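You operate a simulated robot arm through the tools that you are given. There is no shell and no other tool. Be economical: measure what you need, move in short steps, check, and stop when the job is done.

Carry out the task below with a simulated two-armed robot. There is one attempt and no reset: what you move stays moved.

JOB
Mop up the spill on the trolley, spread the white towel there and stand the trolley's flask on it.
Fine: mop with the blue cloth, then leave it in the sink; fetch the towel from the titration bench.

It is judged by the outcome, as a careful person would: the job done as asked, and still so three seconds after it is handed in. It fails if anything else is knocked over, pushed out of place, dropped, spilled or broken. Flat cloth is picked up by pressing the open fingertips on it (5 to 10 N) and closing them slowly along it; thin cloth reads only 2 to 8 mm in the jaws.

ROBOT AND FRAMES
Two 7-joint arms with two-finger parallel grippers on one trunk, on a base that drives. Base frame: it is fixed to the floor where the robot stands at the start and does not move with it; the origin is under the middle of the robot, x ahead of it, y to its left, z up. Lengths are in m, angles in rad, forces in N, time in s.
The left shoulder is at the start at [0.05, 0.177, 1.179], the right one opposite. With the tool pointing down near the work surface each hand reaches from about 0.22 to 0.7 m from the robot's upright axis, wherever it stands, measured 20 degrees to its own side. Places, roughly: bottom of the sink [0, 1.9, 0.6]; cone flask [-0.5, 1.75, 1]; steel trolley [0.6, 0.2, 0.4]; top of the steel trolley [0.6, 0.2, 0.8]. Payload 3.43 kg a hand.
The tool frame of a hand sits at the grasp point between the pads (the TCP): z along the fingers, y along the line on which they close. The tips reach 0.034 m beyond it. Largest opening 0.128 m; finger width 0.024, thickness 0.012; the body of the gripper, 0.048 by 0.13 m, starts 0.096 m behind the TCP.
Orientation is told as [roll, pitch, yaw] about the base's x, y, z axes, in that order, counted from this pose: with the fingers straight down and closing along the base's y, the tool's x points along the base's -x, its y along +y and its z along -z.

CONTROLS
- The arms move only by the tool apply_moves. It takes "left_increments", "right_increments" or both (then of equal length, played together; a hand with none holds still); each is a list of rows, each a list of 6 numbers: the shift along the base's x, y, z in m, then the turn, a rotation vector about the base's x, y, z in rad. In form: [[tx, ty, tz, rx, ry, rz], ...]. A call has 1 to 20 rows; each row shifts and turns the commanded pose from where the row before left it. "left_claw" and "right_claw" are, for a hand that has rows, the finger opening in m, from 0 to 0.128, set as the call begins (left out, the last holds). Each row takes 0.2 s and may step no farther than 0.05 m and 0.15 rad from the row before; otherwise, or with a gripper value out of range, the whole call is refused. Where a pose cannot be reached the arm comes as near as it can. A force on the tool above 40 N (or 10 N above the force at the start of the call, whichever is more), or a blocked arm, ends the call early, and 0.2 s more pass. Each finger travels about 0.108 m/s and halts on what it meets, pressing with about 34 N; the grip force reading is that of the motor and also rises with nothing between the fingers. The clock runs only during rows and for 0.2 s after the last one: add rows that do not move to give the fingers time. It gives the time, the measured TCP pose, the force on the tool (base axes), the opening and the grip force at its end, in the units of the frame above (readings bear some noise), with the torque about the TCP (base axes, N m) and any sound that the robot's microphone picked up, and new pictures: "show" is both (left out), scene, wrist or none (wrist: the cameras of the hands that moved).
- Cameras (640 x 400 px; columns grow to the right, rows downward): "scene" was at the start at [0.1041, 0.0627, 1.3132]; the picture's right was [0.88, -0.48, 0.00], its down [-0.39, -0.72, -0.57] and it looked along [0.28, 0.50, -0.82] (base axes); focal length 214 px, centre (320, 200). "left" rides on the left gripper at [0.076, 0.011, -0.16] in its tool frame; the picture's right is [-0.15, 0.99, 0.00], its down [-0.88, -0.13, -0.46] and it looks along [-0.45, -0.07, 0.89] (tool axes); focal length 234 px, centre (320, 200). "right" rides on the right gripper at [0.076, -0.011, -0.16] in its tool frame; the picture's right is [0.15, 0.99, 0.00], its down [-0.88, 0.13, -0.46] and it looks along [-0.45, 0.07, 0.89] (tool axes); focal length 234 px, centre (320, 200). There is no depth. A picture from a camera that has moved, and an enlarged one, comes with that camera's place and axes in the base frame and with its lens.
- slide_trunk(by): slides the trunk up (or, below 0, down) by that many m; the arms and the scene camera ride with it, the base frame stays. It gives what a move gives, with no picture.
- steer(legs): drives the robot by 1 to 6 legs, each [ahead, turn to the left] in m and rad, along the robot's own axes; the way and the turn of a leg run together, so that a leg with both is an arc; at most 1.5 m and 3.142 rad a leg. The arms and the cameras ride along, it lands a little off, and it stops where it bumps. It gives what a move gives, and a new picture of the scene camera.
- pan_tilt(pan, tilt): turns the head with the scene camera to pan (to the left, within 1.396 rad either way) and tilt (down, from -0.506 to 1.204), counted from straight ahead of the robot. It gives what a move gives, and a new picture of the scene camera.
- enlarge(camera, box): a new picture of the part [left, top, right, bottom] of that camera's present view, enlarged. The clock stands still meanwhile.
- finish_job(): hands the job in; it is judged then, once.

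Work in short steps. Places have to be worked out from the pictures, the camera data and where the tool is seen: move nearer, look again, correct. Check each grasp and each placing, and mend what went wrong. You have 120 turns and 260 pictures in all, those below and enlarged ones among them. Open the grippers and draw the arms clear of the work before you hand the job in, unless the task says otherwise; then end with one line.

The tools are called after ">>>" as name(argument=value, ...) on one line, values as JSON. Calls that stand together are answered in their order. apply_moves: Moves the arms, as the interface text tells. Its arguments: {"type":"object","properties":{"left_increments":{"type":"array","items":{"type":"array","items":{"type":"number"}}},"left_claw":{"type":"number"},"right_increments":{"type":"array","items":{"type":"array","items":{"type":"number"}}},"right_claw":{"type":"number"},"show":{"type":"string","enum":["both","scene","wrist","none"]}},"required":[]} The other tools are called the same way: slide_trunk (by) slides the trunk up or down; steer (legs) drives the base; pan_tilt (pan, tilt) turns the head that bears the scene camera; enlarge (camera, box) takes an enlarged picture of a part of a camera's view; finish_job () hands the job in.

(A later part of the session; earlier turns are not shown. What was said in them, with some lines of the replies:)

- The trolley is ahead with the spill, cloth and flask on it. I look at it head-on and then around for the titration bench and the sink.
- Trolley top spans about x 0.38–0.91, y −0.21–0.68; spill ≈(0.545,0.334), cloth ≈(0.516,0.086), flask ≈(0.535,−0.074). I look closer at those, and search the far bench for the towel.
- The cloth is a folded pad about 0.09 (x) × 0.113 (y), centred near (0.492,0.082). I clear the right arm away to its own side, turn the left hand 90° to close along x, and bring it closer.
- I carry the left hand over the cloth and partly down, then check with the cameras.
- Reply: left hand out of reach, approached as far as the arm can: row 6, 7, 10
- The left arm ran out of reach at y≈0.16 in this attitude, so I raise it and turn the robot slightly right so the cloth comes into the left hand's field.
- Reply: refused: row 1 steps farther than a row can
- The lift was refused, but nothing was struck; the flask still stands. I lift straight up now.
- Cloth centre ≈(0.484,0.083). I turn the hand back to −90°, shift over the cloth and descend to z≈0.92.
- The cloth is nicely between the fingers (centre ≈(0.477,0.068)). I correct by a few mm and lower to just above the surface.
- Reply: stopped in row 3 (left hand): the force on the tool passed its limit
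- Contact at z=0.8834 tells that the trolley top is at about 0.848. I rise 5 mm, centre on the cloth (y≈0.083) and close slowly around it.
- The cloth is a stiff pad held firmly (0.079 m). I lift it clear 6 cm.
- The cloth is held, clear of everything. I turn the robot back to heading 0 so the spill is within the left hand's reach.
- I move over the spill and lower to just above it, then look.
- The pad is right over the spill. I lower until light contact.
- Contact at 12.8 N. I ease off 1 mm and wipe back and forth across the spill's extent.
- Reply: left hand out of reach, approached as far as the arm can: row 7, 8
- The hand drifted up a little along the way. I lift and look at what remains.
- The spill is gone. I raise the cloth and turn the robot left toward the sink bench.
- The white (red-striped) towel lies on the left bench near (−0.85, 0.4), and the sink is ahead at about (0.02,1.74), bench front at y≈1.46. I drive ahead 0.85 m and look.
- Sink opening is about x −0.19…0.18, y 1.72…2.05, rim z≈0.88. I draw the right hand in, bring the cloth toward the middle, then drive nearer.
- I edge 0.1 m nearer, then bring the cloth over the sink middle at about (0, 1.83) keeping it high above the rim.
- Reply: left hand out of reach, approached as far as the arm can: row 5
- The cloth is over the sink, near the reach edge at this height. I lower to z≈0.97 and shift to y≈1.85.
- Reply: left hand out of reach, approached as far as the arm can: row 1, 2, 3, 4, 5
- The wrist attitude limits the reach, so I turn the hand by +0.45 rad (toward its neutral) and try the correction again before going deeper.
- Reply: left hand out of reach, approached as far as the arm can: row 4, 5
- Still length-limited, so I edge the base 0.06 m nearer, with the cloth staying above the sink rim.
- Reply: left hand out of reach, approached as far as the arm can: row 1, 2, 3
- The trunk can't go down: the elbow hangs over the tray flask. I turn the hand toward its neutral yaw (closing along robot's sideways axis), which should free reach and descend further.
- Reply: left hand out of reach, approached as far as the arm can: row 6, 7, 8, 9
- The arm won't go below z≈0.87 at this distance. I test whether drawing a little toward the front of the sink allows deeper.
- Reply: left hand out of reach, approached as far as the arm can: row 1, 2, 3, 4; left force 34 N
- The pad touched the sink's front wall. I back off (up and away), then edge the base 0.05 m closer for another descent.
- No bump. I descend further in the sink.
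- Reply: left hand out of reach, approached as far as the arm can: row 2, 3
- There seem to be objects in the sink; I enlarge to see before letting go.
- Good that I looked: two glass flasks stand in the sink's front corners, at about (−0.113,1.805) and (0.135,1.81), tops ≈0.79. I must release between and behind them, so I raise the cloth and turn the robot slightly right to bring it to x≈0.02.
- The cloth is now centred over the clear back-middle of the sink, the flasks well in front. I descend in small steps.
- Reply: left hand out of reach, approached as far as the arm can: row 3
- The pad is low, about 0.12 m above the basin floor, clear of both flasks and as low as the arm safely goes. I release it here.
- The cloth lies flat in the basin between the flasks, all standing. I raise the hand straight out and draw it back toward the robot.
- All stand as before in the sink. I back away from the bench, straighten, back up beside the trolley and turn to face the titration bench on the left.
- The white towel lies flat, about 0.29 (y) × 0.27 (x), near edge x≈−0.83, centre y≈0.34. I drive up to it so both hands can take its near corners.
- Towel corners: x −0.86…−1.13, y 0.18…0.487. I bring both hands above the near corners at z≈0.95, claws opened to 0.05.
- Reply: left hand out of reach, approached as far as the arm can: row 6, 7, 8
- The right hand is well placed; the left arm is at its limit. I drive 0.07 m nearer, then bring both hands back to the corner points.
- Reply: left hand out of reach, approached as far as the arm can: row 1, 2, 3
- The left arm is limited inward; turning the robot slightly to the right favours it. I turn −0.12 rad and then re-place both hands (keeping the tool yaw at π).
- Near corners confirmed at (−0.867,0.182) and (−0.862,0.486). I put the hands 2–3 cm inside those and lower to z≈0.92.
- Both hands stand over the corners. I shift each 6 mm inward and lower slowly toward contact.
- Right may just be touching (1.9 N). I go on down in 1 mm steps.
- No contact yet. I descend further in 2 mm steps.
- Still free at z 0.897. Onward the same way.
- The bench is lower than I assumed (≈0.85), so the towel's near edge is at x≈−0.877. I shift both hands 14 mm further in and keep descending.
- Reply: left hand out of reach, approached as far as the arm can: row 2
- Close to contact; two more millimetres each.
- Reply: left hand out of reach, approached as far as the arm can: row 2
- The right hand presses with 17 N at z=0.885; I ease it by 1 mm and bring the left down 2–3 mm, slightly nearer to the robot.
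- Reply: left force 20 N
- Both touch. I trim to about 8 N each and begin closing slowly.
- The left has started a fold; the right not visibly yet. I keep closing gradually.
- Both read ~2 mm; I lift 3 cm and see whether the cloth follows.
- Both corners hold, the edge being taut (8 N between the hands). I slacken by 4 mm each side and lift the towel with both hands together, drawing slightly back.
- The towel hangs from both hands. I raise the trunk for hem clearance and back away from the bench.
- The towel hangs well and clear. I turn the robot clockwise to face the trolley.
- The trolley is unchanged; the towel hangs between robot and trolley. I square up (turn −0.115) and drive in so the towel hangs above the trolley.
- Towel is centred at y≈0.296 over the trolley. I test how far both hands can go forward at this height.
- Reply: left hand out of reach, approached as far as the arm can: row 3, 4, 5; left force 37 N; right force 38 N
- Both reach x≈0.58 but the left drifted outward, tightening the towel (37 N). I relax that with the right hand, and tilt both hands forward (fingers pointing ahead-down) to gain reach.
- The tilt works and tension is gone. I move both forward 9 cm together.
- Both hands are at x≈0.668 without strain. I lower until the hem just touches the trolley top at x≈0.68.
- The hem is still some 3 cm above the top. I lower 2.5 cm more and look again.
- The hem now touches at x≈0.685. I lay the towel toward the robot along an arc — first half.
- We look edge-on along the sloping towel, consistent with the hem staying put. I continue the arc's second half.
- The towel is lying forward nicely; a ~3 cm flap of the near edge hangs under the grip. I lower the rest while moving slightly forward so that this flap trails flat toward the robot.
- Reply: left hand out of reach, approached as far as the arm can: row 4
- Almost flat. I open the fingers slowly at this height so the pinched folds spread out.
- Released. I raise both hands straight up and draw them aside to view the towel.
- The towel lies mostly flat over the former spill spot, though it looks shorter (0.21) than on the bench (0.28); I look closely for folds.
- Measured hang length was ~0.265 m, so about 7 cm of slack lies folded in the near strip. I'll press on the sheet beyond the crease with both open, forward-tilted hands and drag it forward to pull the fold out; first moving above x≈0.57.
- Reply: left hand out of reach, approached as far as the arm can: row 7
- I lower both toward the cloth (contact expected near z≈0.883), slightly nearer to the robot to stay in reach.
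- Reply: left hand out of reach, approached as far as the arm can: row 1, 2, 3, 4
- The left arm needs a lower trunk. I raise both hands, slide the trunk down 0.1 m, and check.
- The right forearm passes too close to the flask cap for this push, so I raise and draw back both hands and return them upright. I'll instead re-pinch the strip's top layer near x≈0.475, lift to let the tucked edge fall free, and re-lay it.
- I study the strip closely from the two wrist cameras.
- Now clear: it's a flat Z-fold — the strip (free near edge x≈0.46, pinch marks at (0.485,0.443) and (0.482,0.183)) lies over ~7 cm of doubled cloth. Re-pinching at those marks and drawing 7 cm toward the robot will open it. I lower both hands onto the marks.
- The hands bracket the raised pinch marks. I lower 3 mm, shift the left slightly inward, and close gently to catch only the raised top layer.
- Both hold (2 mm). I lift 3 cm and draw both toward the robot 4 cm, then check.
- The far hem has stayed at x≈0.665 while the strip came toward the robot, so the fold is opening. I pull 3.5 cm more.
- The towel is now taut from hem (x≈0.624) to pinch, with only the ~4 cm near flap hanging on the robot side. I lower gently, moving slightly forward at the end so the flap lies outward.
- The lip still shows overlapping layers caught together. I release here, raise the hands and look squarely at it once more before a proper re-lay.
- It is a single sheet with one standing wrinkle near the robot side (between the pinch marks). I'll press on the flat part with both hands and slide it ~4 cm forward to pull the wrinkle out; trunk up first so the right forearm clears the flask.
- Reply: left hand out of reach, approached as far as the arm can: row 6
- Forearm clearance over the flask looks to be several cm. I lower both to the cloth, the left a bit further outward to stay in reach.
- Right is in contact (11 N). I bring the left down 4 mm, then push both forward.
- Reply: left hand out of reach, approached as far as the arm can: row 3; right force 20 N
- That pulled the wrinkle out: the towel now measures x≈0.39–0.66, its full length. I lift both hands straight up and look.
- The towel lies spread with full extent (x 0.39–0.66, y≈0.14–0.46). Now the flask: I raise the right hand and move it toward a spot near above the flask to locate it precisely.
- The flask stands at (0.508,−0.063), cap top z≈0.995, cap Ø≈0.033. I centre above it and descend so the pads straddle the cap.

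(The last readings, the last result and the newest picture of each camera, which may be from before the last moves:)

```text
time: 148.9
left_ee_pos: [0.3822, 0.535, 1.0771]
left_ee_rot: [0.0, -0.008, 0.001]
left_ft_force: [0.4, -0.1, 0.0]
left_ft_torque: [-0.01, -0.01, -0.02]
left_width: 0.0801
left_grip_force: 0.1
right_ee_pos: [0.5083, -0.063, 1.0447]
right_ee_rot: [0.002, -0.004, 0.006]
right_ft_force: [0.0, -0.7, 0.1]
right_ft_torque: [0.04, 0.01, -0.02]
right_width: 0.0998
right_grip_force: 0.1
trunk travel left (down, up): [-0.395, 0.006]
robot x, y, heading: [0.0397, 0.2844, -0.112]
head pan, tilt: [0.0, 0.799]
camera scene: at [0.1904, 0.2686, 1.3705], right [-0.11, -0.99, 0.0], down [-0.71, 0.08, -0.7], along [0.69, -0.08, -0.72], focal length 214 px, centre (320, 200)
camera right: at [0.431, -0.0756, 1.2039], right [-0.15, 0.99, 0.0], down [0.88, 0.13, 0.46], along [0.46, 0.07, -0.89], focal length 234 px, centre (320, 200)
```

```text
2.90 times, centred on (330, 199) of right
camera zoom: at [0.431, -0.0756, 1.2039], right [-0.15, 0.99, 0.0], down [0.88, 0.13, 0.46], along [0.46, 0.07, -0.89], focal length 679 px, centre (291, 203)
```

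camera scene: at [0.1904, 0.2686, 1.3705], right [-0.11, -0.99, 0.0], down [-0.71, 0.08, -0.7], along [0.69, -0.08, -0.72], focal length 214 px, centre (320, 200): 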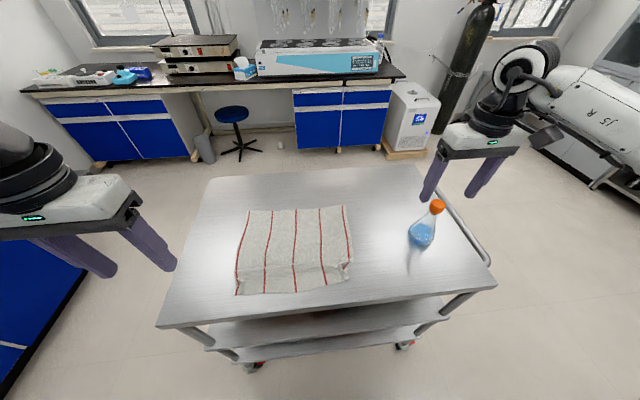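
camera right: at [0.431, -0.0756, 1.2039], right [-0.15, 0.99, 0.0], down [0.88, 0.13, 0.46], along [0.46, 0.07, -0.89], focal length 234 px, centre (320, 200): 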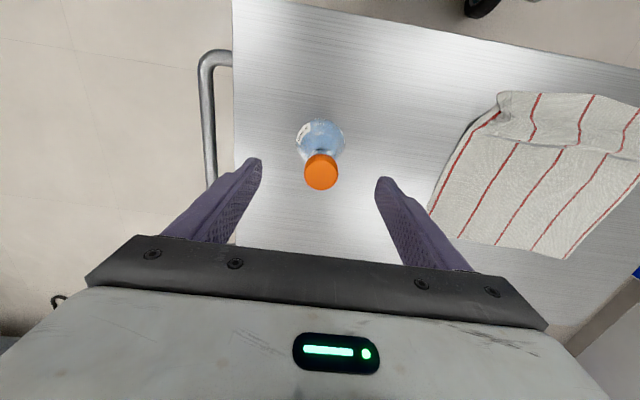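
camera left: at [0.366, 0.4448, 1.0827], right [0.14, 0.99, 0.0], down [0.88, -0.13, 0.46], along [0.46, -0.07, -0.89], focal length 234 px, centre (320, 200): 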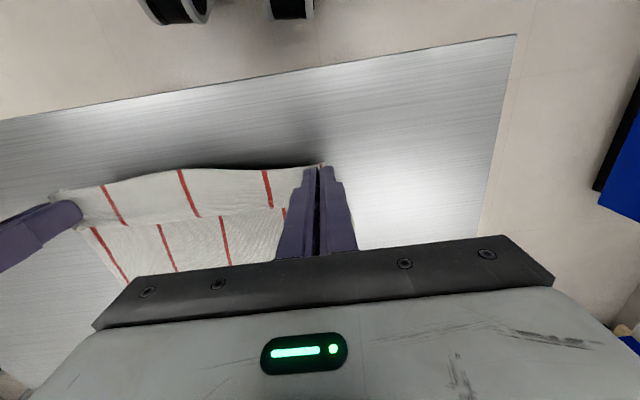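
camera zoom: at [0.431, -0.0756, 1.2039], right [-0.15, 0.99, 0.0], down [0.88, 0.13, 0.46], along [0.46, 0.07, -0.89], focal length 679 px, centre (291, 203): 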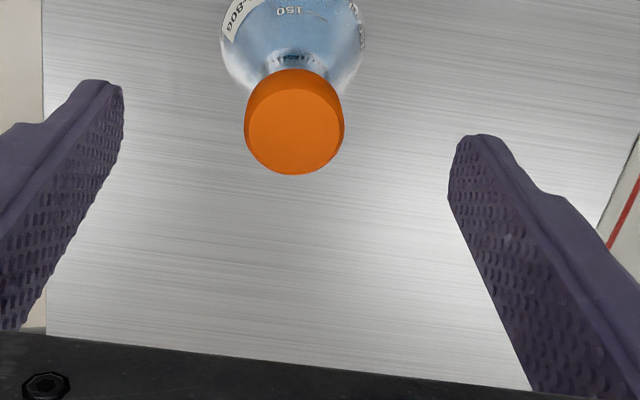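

Well centred: cap top at ≈1.0. I descend to z≈0.987 and close on the cap.

>>> apply_moves(right_increments=[[0, 0, -0.03, 0, 0, 0], [0, 0, -0.02, 0, 0, 0], [0, 0, -0.008, 0, 0, 0], [0, 0, 0, 0, 0, 0]], right_claw=0.07, show="none")

>>> apply_moves(right_increments=[[0, 0, 0, 0, 0, 0], [0, 0, 0, 0, 0, 0], [0, 0, 0, 0, 0, 0]], right_claw=0.0)

>>> enlarge(camera="scene", box=[360, 120, 520, 220])

```text
time: 149.9
left_ee_pos: [0.3836, 0.534, 1.0777]
left_ee_rot: [-0.001, -0.009, 0.0]
left_ft_force: [-0.3, 0.7, 0.1]
left_ft_torque: [-0.01, 0.02, 0.0]
left_width: 0.08
left_grip_force: 0.0
right_ee_pos: [0.5085, -0.0631, 0.9881]
right_ee_rot: [0.001, -0.005, 0.006]
right_ft_force: [0.5, -0.4, -0.1]
right_ft_torque: [0.02, -0.01, -0.03]
right_width: 0.0698
right_grip_force: 0.0
trunk travel left (down, up): [-0.395, 0.006]
robot x, y, heading: [0.0399, 0.2872, -0.114]
head pan, tilt: [0.0, 0.799]
```

```text
time: 150.7
left_ee_pos: [0.3826, 0.535, 1.077]
left_ee_rot: [-0.003, -0.009, -0.001]
left_ft_force: [0.2, 0.0, 0.4]
left_ft_torque: [0.01, -0.05, -0.01]
left_width: 0.0796
left_grip_force: 0.2
right_ee_pos: [0.5068, -0.0629, 0.9872]
right_ee_rot: [0.002, -0.005, 0.005]
right_ft_force: [-0.2, 0.4, 1.1]
right_ft_torque: [0.02, 0.03, -0.01]
right_width: 0.0317
right_grip_force: 33.9
trunk travel left (down, up): [-0.395, 0.006]
robot x, y, heading: [0.0401, 0.2852, -0.116]
head pan, tilt: [0.0, 0.799]
camera scene: at [0.1903, 0.2689, 1.3704], right [-0.11, -0.99, 0.0], down [-0.71, 0.08, -0.7], along [0.69, -0.08, -0.72], focal length 214 px, centre (320, 200)
camera right: at [0.4309, -0.0753, 1.1462], right [-0.15, 0.99, 0.0], down [0.88, 0.13, 0.46], along [0.45, 0.07, -0.89], focal length 234 px, centre (320, 200)
```

scene: 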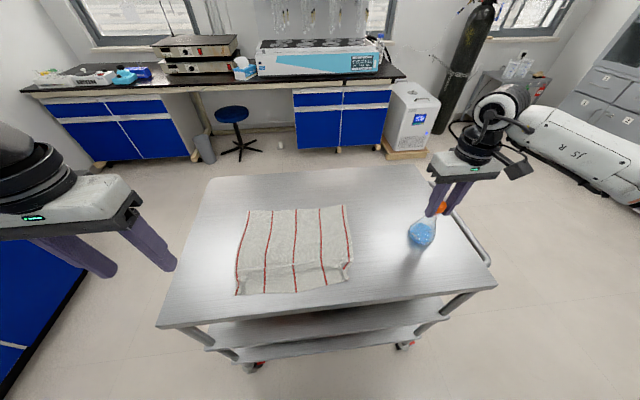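
right: 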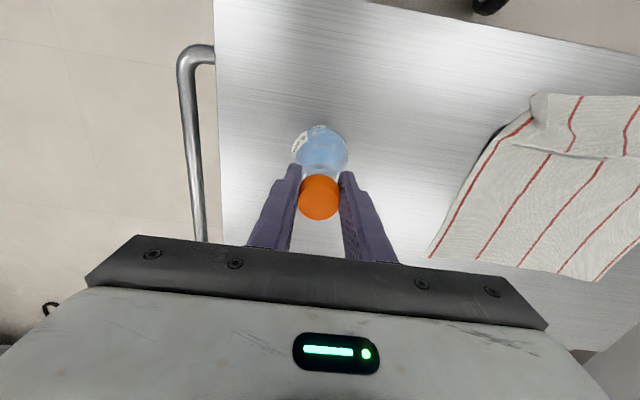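

```text
4.00 times, centred on (440, 170) of scene
camera zoom: at [0.1903, 0.2689, 1.3704], right [-0.11, -0.99, 0.0], down [-0.71, 0.08, -0.7], along [0.69, -0.08, -0.72], focal length 858 px, centre (-160, 320)
```

zoom: 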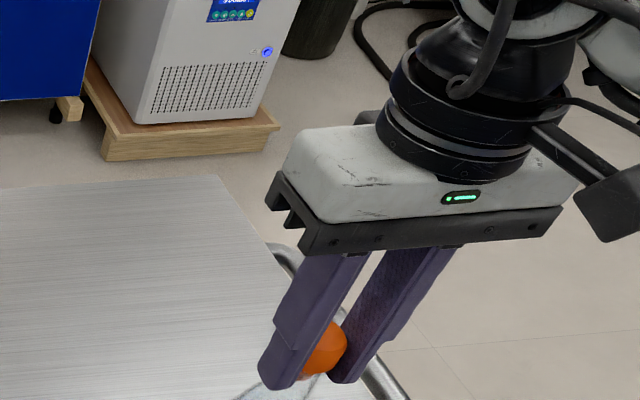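

The cap is gripped (0.032 m). I lift gently 8 cm and check that the flask comes along upright.

>>> apply_moves(right_increments=[[0, 0, 0.01, 0, 0, 0], [0, 0, 0.02, 0, 0, 0], [0, 0, 0.025, 0, 0, 0], [0, 0, 0.025, 0, 0, 0]])

```text
time: 151.7
left_ee_pos: [0.382, 0.5344, 1.0768]
left_ee_rot: [-0.002, -0.01, -0.001]
left_ft_force: [-0.3, 0.6, -0.2]
left_ft_torque: [-0.02, 0.04, 0.02]
left_width: 0.0799
left_grip_force: 0.0
right_ee_pos: [0.5105, -0.0642, 1.0687]
right_ee_rot: [0.002, -0.006, 0.005]
right_ft_force: [-0.3, 0.0, -1.5]
right_ft_torque: [0.0, 0.02, 0.01]
right_width: 0.0316
right_grip_force: 34.4
trunk travel left (down, up): [-0.395, 0.006]
robot x, y, heading: [0.0406, 0.2825, -0.115]
head pan, tilt: [0.0, 0.799]
camera scene: at [0.1903, 0.2691, 1.3704], right [-0.11, -0.99, 0.0], down [-0.71, 0.08, -0.7], along [0.69, -0.08, -0.72], focal length 214 px, centre (320, 200)
camera right: at [0.4321, -0.0764, 1.2263], right [-0.15, 0.99, 0.0], down [0.88, 0.13, 0.46], along [0.46, 0.07, -0.89], focal length 234 px, centre (320, 200)
```

scene: 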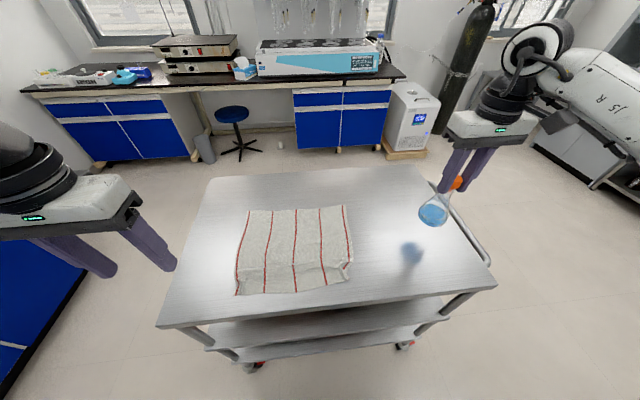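
right: 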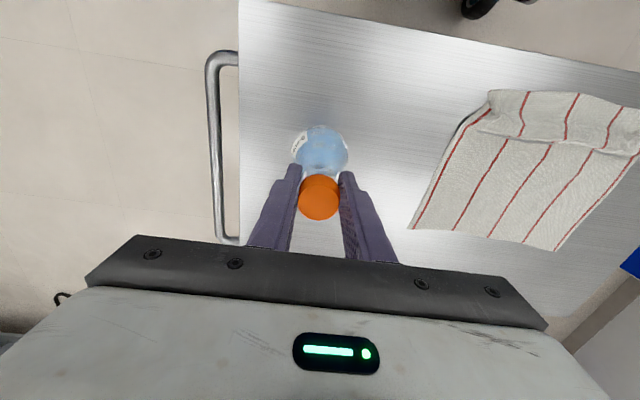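

The flask hangs upright. I turn the robot left 0.4 rad so that the towel's middle falls into the right hand's field.

>>> steer(legs=[[0, 0.4]])

```text
time: 153.3
left_ee_pos: [0.2553, 0.6492, 1.0777]
left_ee_rot: [-0.004, -0.008, 0.408]
left_ft_force: [-0.2, 0.4, -0.6]
left_ft_torque: [0.0, 0.02, 0.02]
left_width: 0.0802
left_grip_force: 0.1
right_ee_pos: [0.6108, 0.1512, 1.0672]
right_ee_rot: [0.002, -0.005, 0.414]
right_ft_force: [0.4, 0.1, -1.1]
right_ft_torque: [-0.01, 0.02, 0.0]
right_width: 0.0314
right_grip_force: 33.6
trunk travel left (down, up): [-0.395, 0.006]
robot x, y, heading: [0.0405, 0.2856, 0.296]
head pan, tilt: [0.0, 0.799]
camera scene: at [0.1848, 0.33, 1.3704], right [0.29, -0.96, 0.0], down [-0.69, -0.21, -0.7], along [0.67, 0.2, -0.72], focal length 214 px, centre (320, 200)
```

scene: 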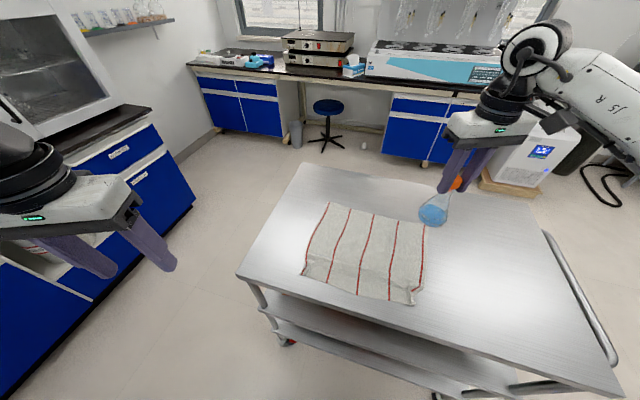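

Towel centre ≈(0.52,0.29), with the smooth part around (0.555,0.295). I carry the flask there and lower to just above it.

>>> apply_moves(right_increments=[[-0.014, 0.036, 0, 0, 0, 0], [-0.014, 0.036, 0, 0, 0, 0], [-0.014, 0.036, 0, 0, 0, 0], [-0.014, 0.036, 0, 0, 0, 0], [0, 0, -0.03, 0, 0, 0], [0, 0, -0.02, 0, 0, 0], [0, 0, 0, 0, 0, 0]])

>>> enlarge(camera="scene", box=[280, 170, 472, 290])

```text
time: 154.9
left_ee_pos: [0.2557, 0.6481, 1.0774]
left_ee_rot: [-0.001, -0.008, 0.408]
left_ft_force: [0.3, 0.4, 0.6]
left_ft_torque: [-0.02, -0.04, 0.0]
left_width: 0.0799
left_grip_force: 0.1
right_ee_pos: [0.553, 0.2954, 1.0156]
right_ee_rot: [0.002, -0.006, 0.412]
right_ft_force: [0.2, 0.5, -1.7]
right_ft_torque: [-0.03, 0.02, -0.05]
right_width: 0.0315
right_grip_force: 34.1
trunk travel left (down, up): [-0.395, 0.006]
robot x, y, heading: [0.0432, 0.2852, 0.293]
head pan, tilt: [0.0, 0.799]
camera scene: at [0.1849, 0.3295, 1.3704], right [0.29, -0.96, 0.0], down [-0.69, -0.21, -0.7], along [0.67, 0.2, -0.72], focal length 214 px, centre (320, 200)
camera right: at [0.487, 0.2532, 1.1749], right [-0.53, 0.85, 0.0], down [0.75, 0.47, 0.46], along [0.39, 0.25, -0.89], focal length 234 px, centre (320, 200)
```

scene: 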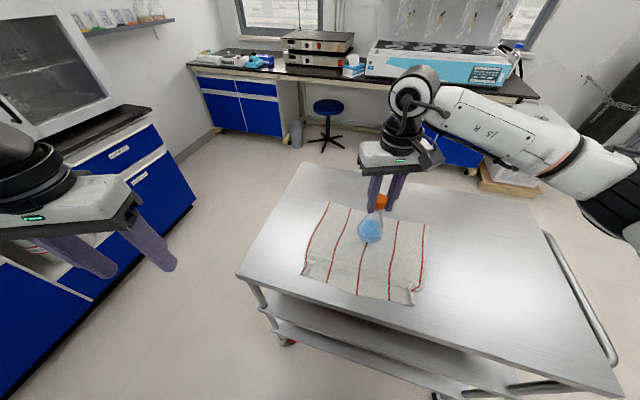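
right: 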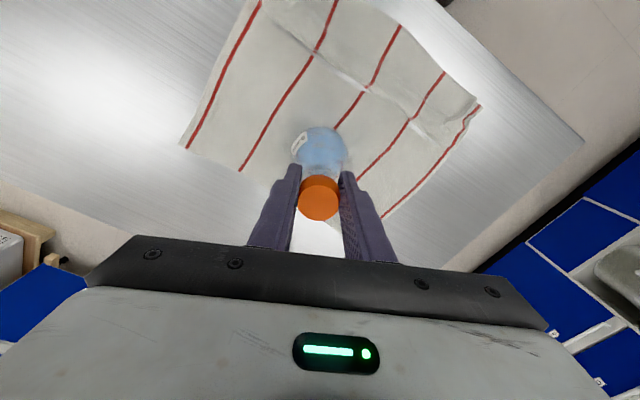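

```text
3.33 times, centred on (376, 230) of scene
camera zoom: at [0.1849, 0.3295, 1.3704], right [0.29, -0.96, 0.0], down [-0.69, -0.21, -0.7], along [0.67, 0.2, -0.72], focal length 715 px, centre (133, 100)
```

zoom: 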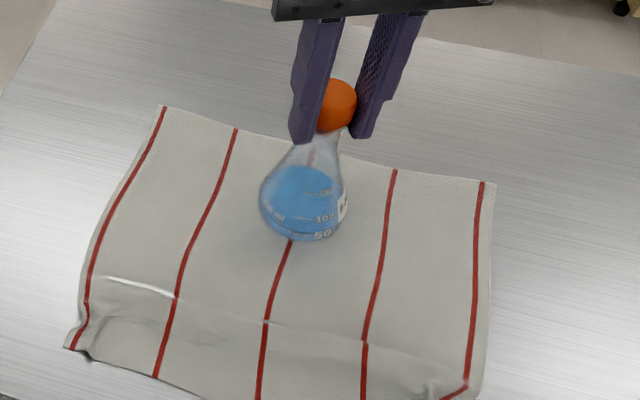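

The flask is above the smooth middle of the towel. I lower it slowly until it stands.

>>> apply_moves(right_increments=[[-0.004, 0, -0.01, 0, 0, 0], [0, 0, -0.008, 0, 0, 0], [0, 0, -0.003, 0, 0, 0], [0, 0, -0.002, 0, 0, 0], [0, 0, 0, 0, 0, 0]], show="none")

```text
time: 156.1
left_ee_pos: [0.2561, 0.6501, 1.0765]
left_ee_rot: [-0.003, -0.008, 0.41]
left_ft_force: [0.7, 0.0, 0.0]
left_ft_torque: [-0.03, -0.02, 0.0]
left_width: 0.0801
left_grip_force: 0.0
right_ee_pos: [0.5497, 0.2948, 0.9936]
right_ee_rot: [0.002, -0.003, 0.413]
right_ft_force: [0.3, 0.7, -0.9]
right_ft_torque: [-0.01, 0.0, 0.0]
right_width: 0.0313
right_grip_force: 34.0
trunk travel left (down, up): [-0.395, 0.006]
robot x, y, heading: [0.0401, 0.2864, 0.294]
head pan, tilt: [0.0, 0.799]
```

Not standing yet (−0.9 N). I go down in 1 mm steps.

>>> apply_moves(right_increments=[[0, 0, -0.001, 0, 0, 0], [0, 0, -0.001, 0, 0, 0], [0, 0, -0.001, 0, 0, 0], [0, 0, -0.001, 0, 0, 0], [0, 0, 0, 0, 0, 0]], show="none")

```text
time: 157.3
left_ee_pos: [0.2557, 0.6493, 1.0774]
left_ee_rot: [-0.003, -0.009, 0.408]
left_ft_force: [-0.9, -0.7, -0.1]
left_ft_torque: [-0.03, 0.03, 0.01]
left_width: 0.08
left_grip_force: 0.0
right_ee_pos: [0.5502, 0.2948, 0.9896]
right_ee_rot: [0.003, -0.007, 0.412]
right_ft_force: [0.3, 0.3, -1.3]
right_ft_torque: [0.0, 0.03, -0.01]
right_width: 0.0316
right_grip_force: 33.8
trunk travel left (down, up): [-0.395, 0.006]
robot x, y, heading: [0.039, 0.2852, 0.29]
head pan, tilt: [0.0, 0.799]
```

>>> apply_moves(right_increments=[[0, 0, -0.001, 0, 0, 0], [0, 0, -0.001, 0, 0, 0], [0, 0, -0.0005, 0, 0, 0], [0, 0, 0, 0, 0, 0]], show="none")

```text
time: 158.3
left_ee_pos: [0.255, 0.6496, 1.0774]
left_ee_rot: [-0.001, -0.008, 0.409]
left_ft_force: [0.4, -0.6, 0.0]
left_ft_torque: [0.02, 0.01, -0.01]
left_width: 0.0801
left_grip_force: 0.1
right_ee_pos: [0.5493, 0.295, 0.9876]
right_ee_rot: [0.001, -0.006, 0.414]
right_ft_force: [0.3, -0.6, 1.4]
right_ft_torque: [0.0, -0.01, 0.02]
right_width: 0.0315
right_grip_force: 33.8
trunk travel left (down, up): [-0.395, 0.006]
robot x, y, heading: [0.0431, 0.2854, 0.296]
head pan, tilt: [0.0, 0.799]
```

The force has turned to +1.4 N: the flask rests on the towel. I open gently.

>>> apply_moves(right_increments=[[0, 0, 0, 0, 0, 0], [0, 0, 0, 0, 0, 0], [0, 0, 0, 0, 0, 0]], right_claw=0.05, show="none")

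>>> apply_moves(right_increments=[[0, 0, 0, 0, 0, 0], [0, 0, 0, 0, 0, 0]], right_claw=0.09)

```text
time: 159.1
left_ee_pos: [0.2567, 0.6496, 1.0768]
left_ee_rot: [-0.002, -0.009, 0.409]
left_ft_force: [0.3, -0.2, -0.5]
left_ft_torque: [-0.02, 0.03, 0.0]
left_width: 0.0801
left_grip_force: 0.1
right_ee_pos: [0.5497, 0.2945, 0.9874]
right_ee_rot: [0.002, -0.005, 0.414]
right_ft_force: [0.0, -0.4, -0.1]
right_ft_torque: [0.0, 0.01, 0.02]
right_width: 0.05
right_grip_force: 0.0
trunk travel left (down, up): [-0.395, 0.006]
robot x, y, heading: [0.0411, 0.2872, 0.296]
head pan, tilt: [0.0, 0.799]
```

```text
time: 159.7
left_ee_pos: [0.2567, 0.6501, 1.0765]
left_ee_rot: [-0.001, -0.007, 0.408]
left_ft_force: [-0.8, -0.1, -0.4]
left_ft_torque: [-0.02, 0.01, 0.0]
left_width: 0.0799
left_grip_force: 0.1
right_ee_pos: [0.5503, 0.2936, 0.9866]
right_ee_rot: [0.002, -0.006, 0.413]
right_ft_force: [0.0, -0.8, 0.4]
right_ft_torque: [0.0, -0.01, 0.02]
right_width: 0.0899
right_grip_force: 0.1
trunk travel left (down, up): [-0.395, 0.006]
robot x, y, heading: [0.0431, 0.2888, 0.296]
head pan, tilt: [0.0, 0.799]
camera scene: at [0.1848, 0.3296, 1.3705], right [0.29, -0.96, 0.0], down [-0.69, -0.21, -0.7], along [0.67, 0.2, -0.72], focal length 214 px, centre (320, 200)
camera right: at [0.4837, 0.2525, 1.1461], right [-0.53, 0.85, 0.0], down [0.75, 0.47, 0.46], along [0.39, 0.25, -0.89], focal length 234 px, centre (320, 200)
```

scene: 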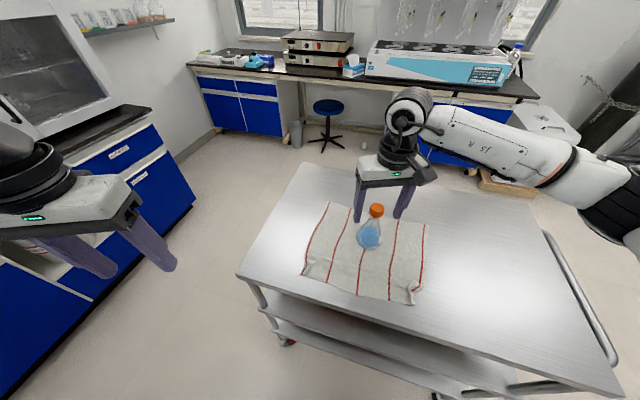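
right: 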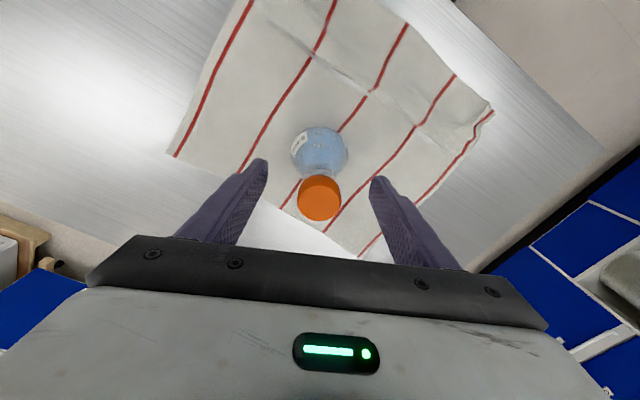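

The flask stands alone on the towel. I lift the right hand straight up and draw it clear, then back the robot away a little.

>>> apply_moves(right_increments=[[0, 0, 0.03, 0, 0, 0], [0, 0, 0.045, 0, 0, 0], [0, 0, 0.045, 0, 0, 0], [0, 0, 0.045, 0, 0, 0], [-0.02, -0.04, 0, 0, 0, 0], [-0.025, -0.04, 0, 0, 0, 0], [-0.025, -0.04, 0, 0, 0, 0], [-0.025, -0.04, 0, 0, 0, 0], [-0.025, -0.04, 0, 0, 0, 0]], show="none")

>>> steer(legs=[[-0.12, 0]])

>>> enlarge(camera="scene", box=[240, 120, 480, 270])

```text
time: 161.7
left_ee_pos: [0.2537, 0.6493, 1.0801]
left_ee_rot: [-0.002, -0.01, 0.409]
left_ft_force: [0.6, -0.3, 0.9]
left_ft_torque: [0.03, 0.01, 0.0]
left_width: 0.08
left_grip_force: 0.1
right_ee_pos: [0.4326, 0.0935, 1.1528]
right_ee_rot: [0.001, -0.003, 0.415]
right_ft_force: [-0.1, 0.0, 0.2]
right_ft_torque: [0.01, 0.0, 0.03]
right_width: 0.09
right_grip_force: 0.1
trunk travel left (down, up): [-0.395, 0.006]
robot x, y, heading: [0.0404, 0.2838, 0.291]
head pan, tilt: [0.0, 0.799]
```

```text
time: 163.0
left_ee_pos: [0.1407, 0.6148, 1.0758]
left_ee_rot: [-0.003, -0.009, 0.413]
left_ft_force: [0.2, -0.1, -1.0]
left_ft_torque: [0.04, -0.04, 0.03]
left_width: 0.0799
left_grip_force: 0.0
right_ee_pos: [0.3214, 0.0622, 1.154]
right_ee_rot: [0.001, -0.004, 0.418]
right_ft_force: [-1.0, -1.0, 0.7]
right_ft_torque: [0.01, -0.06, 0.01]
right_width: 0.09
right_grip_force: 0.0
trunk travel left (down, up): [-0.395, 0.006]
robot x, y, heading: [-0.0699, 0.2509, 0.303]
head pan, tilt: [0.0, 0.799]
camera scene: at [0.0707, 0.2954, 1.3706], right [0.29, -0.96, 0.0], down [-0.68, -0.21, -0.7], along [0.67, 0.2, -0.72], focal length 214 px, centre (320, 200)
```

scene: 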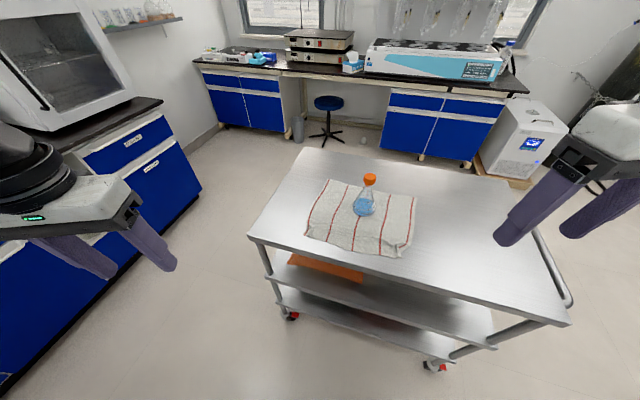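

```text
2.67 times, centred on (360, 195) of scene
camera zoom: at [0.0707, 0.2954, 1.3706], right [0.29, -0.96, 0.0], down [-0.68, -0.21, -0.7], along [0.67, 0.2, -0.72], focal length 572 px, centre (213, 213)
```

zoom: 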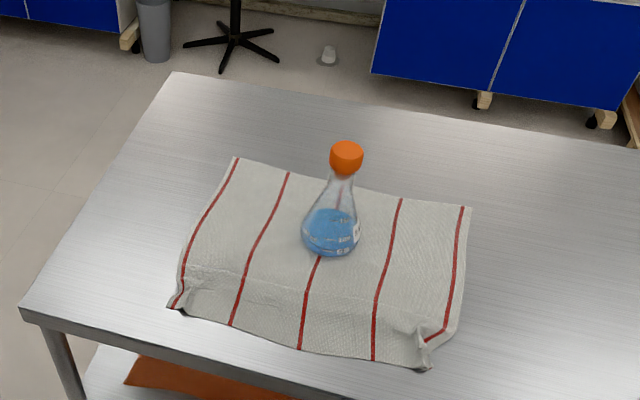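

The flask stands upright on the spread towel, the spill is gone, the cloth is in the sink, and both hands are open and clear. I hand the job in.

>>> finish_job()

```text
The job is handed in.
```

I mopped up the spill and left the blue cloth in the sink. The white towel is spread on the trolley over the spill spot, slightly creased along its near edge, with the flask standing upright on it. The arm could not reach the basin floor, so I dropped the cloth the last 12 cm or so, clear of the two glass flasks already standing in the sink.
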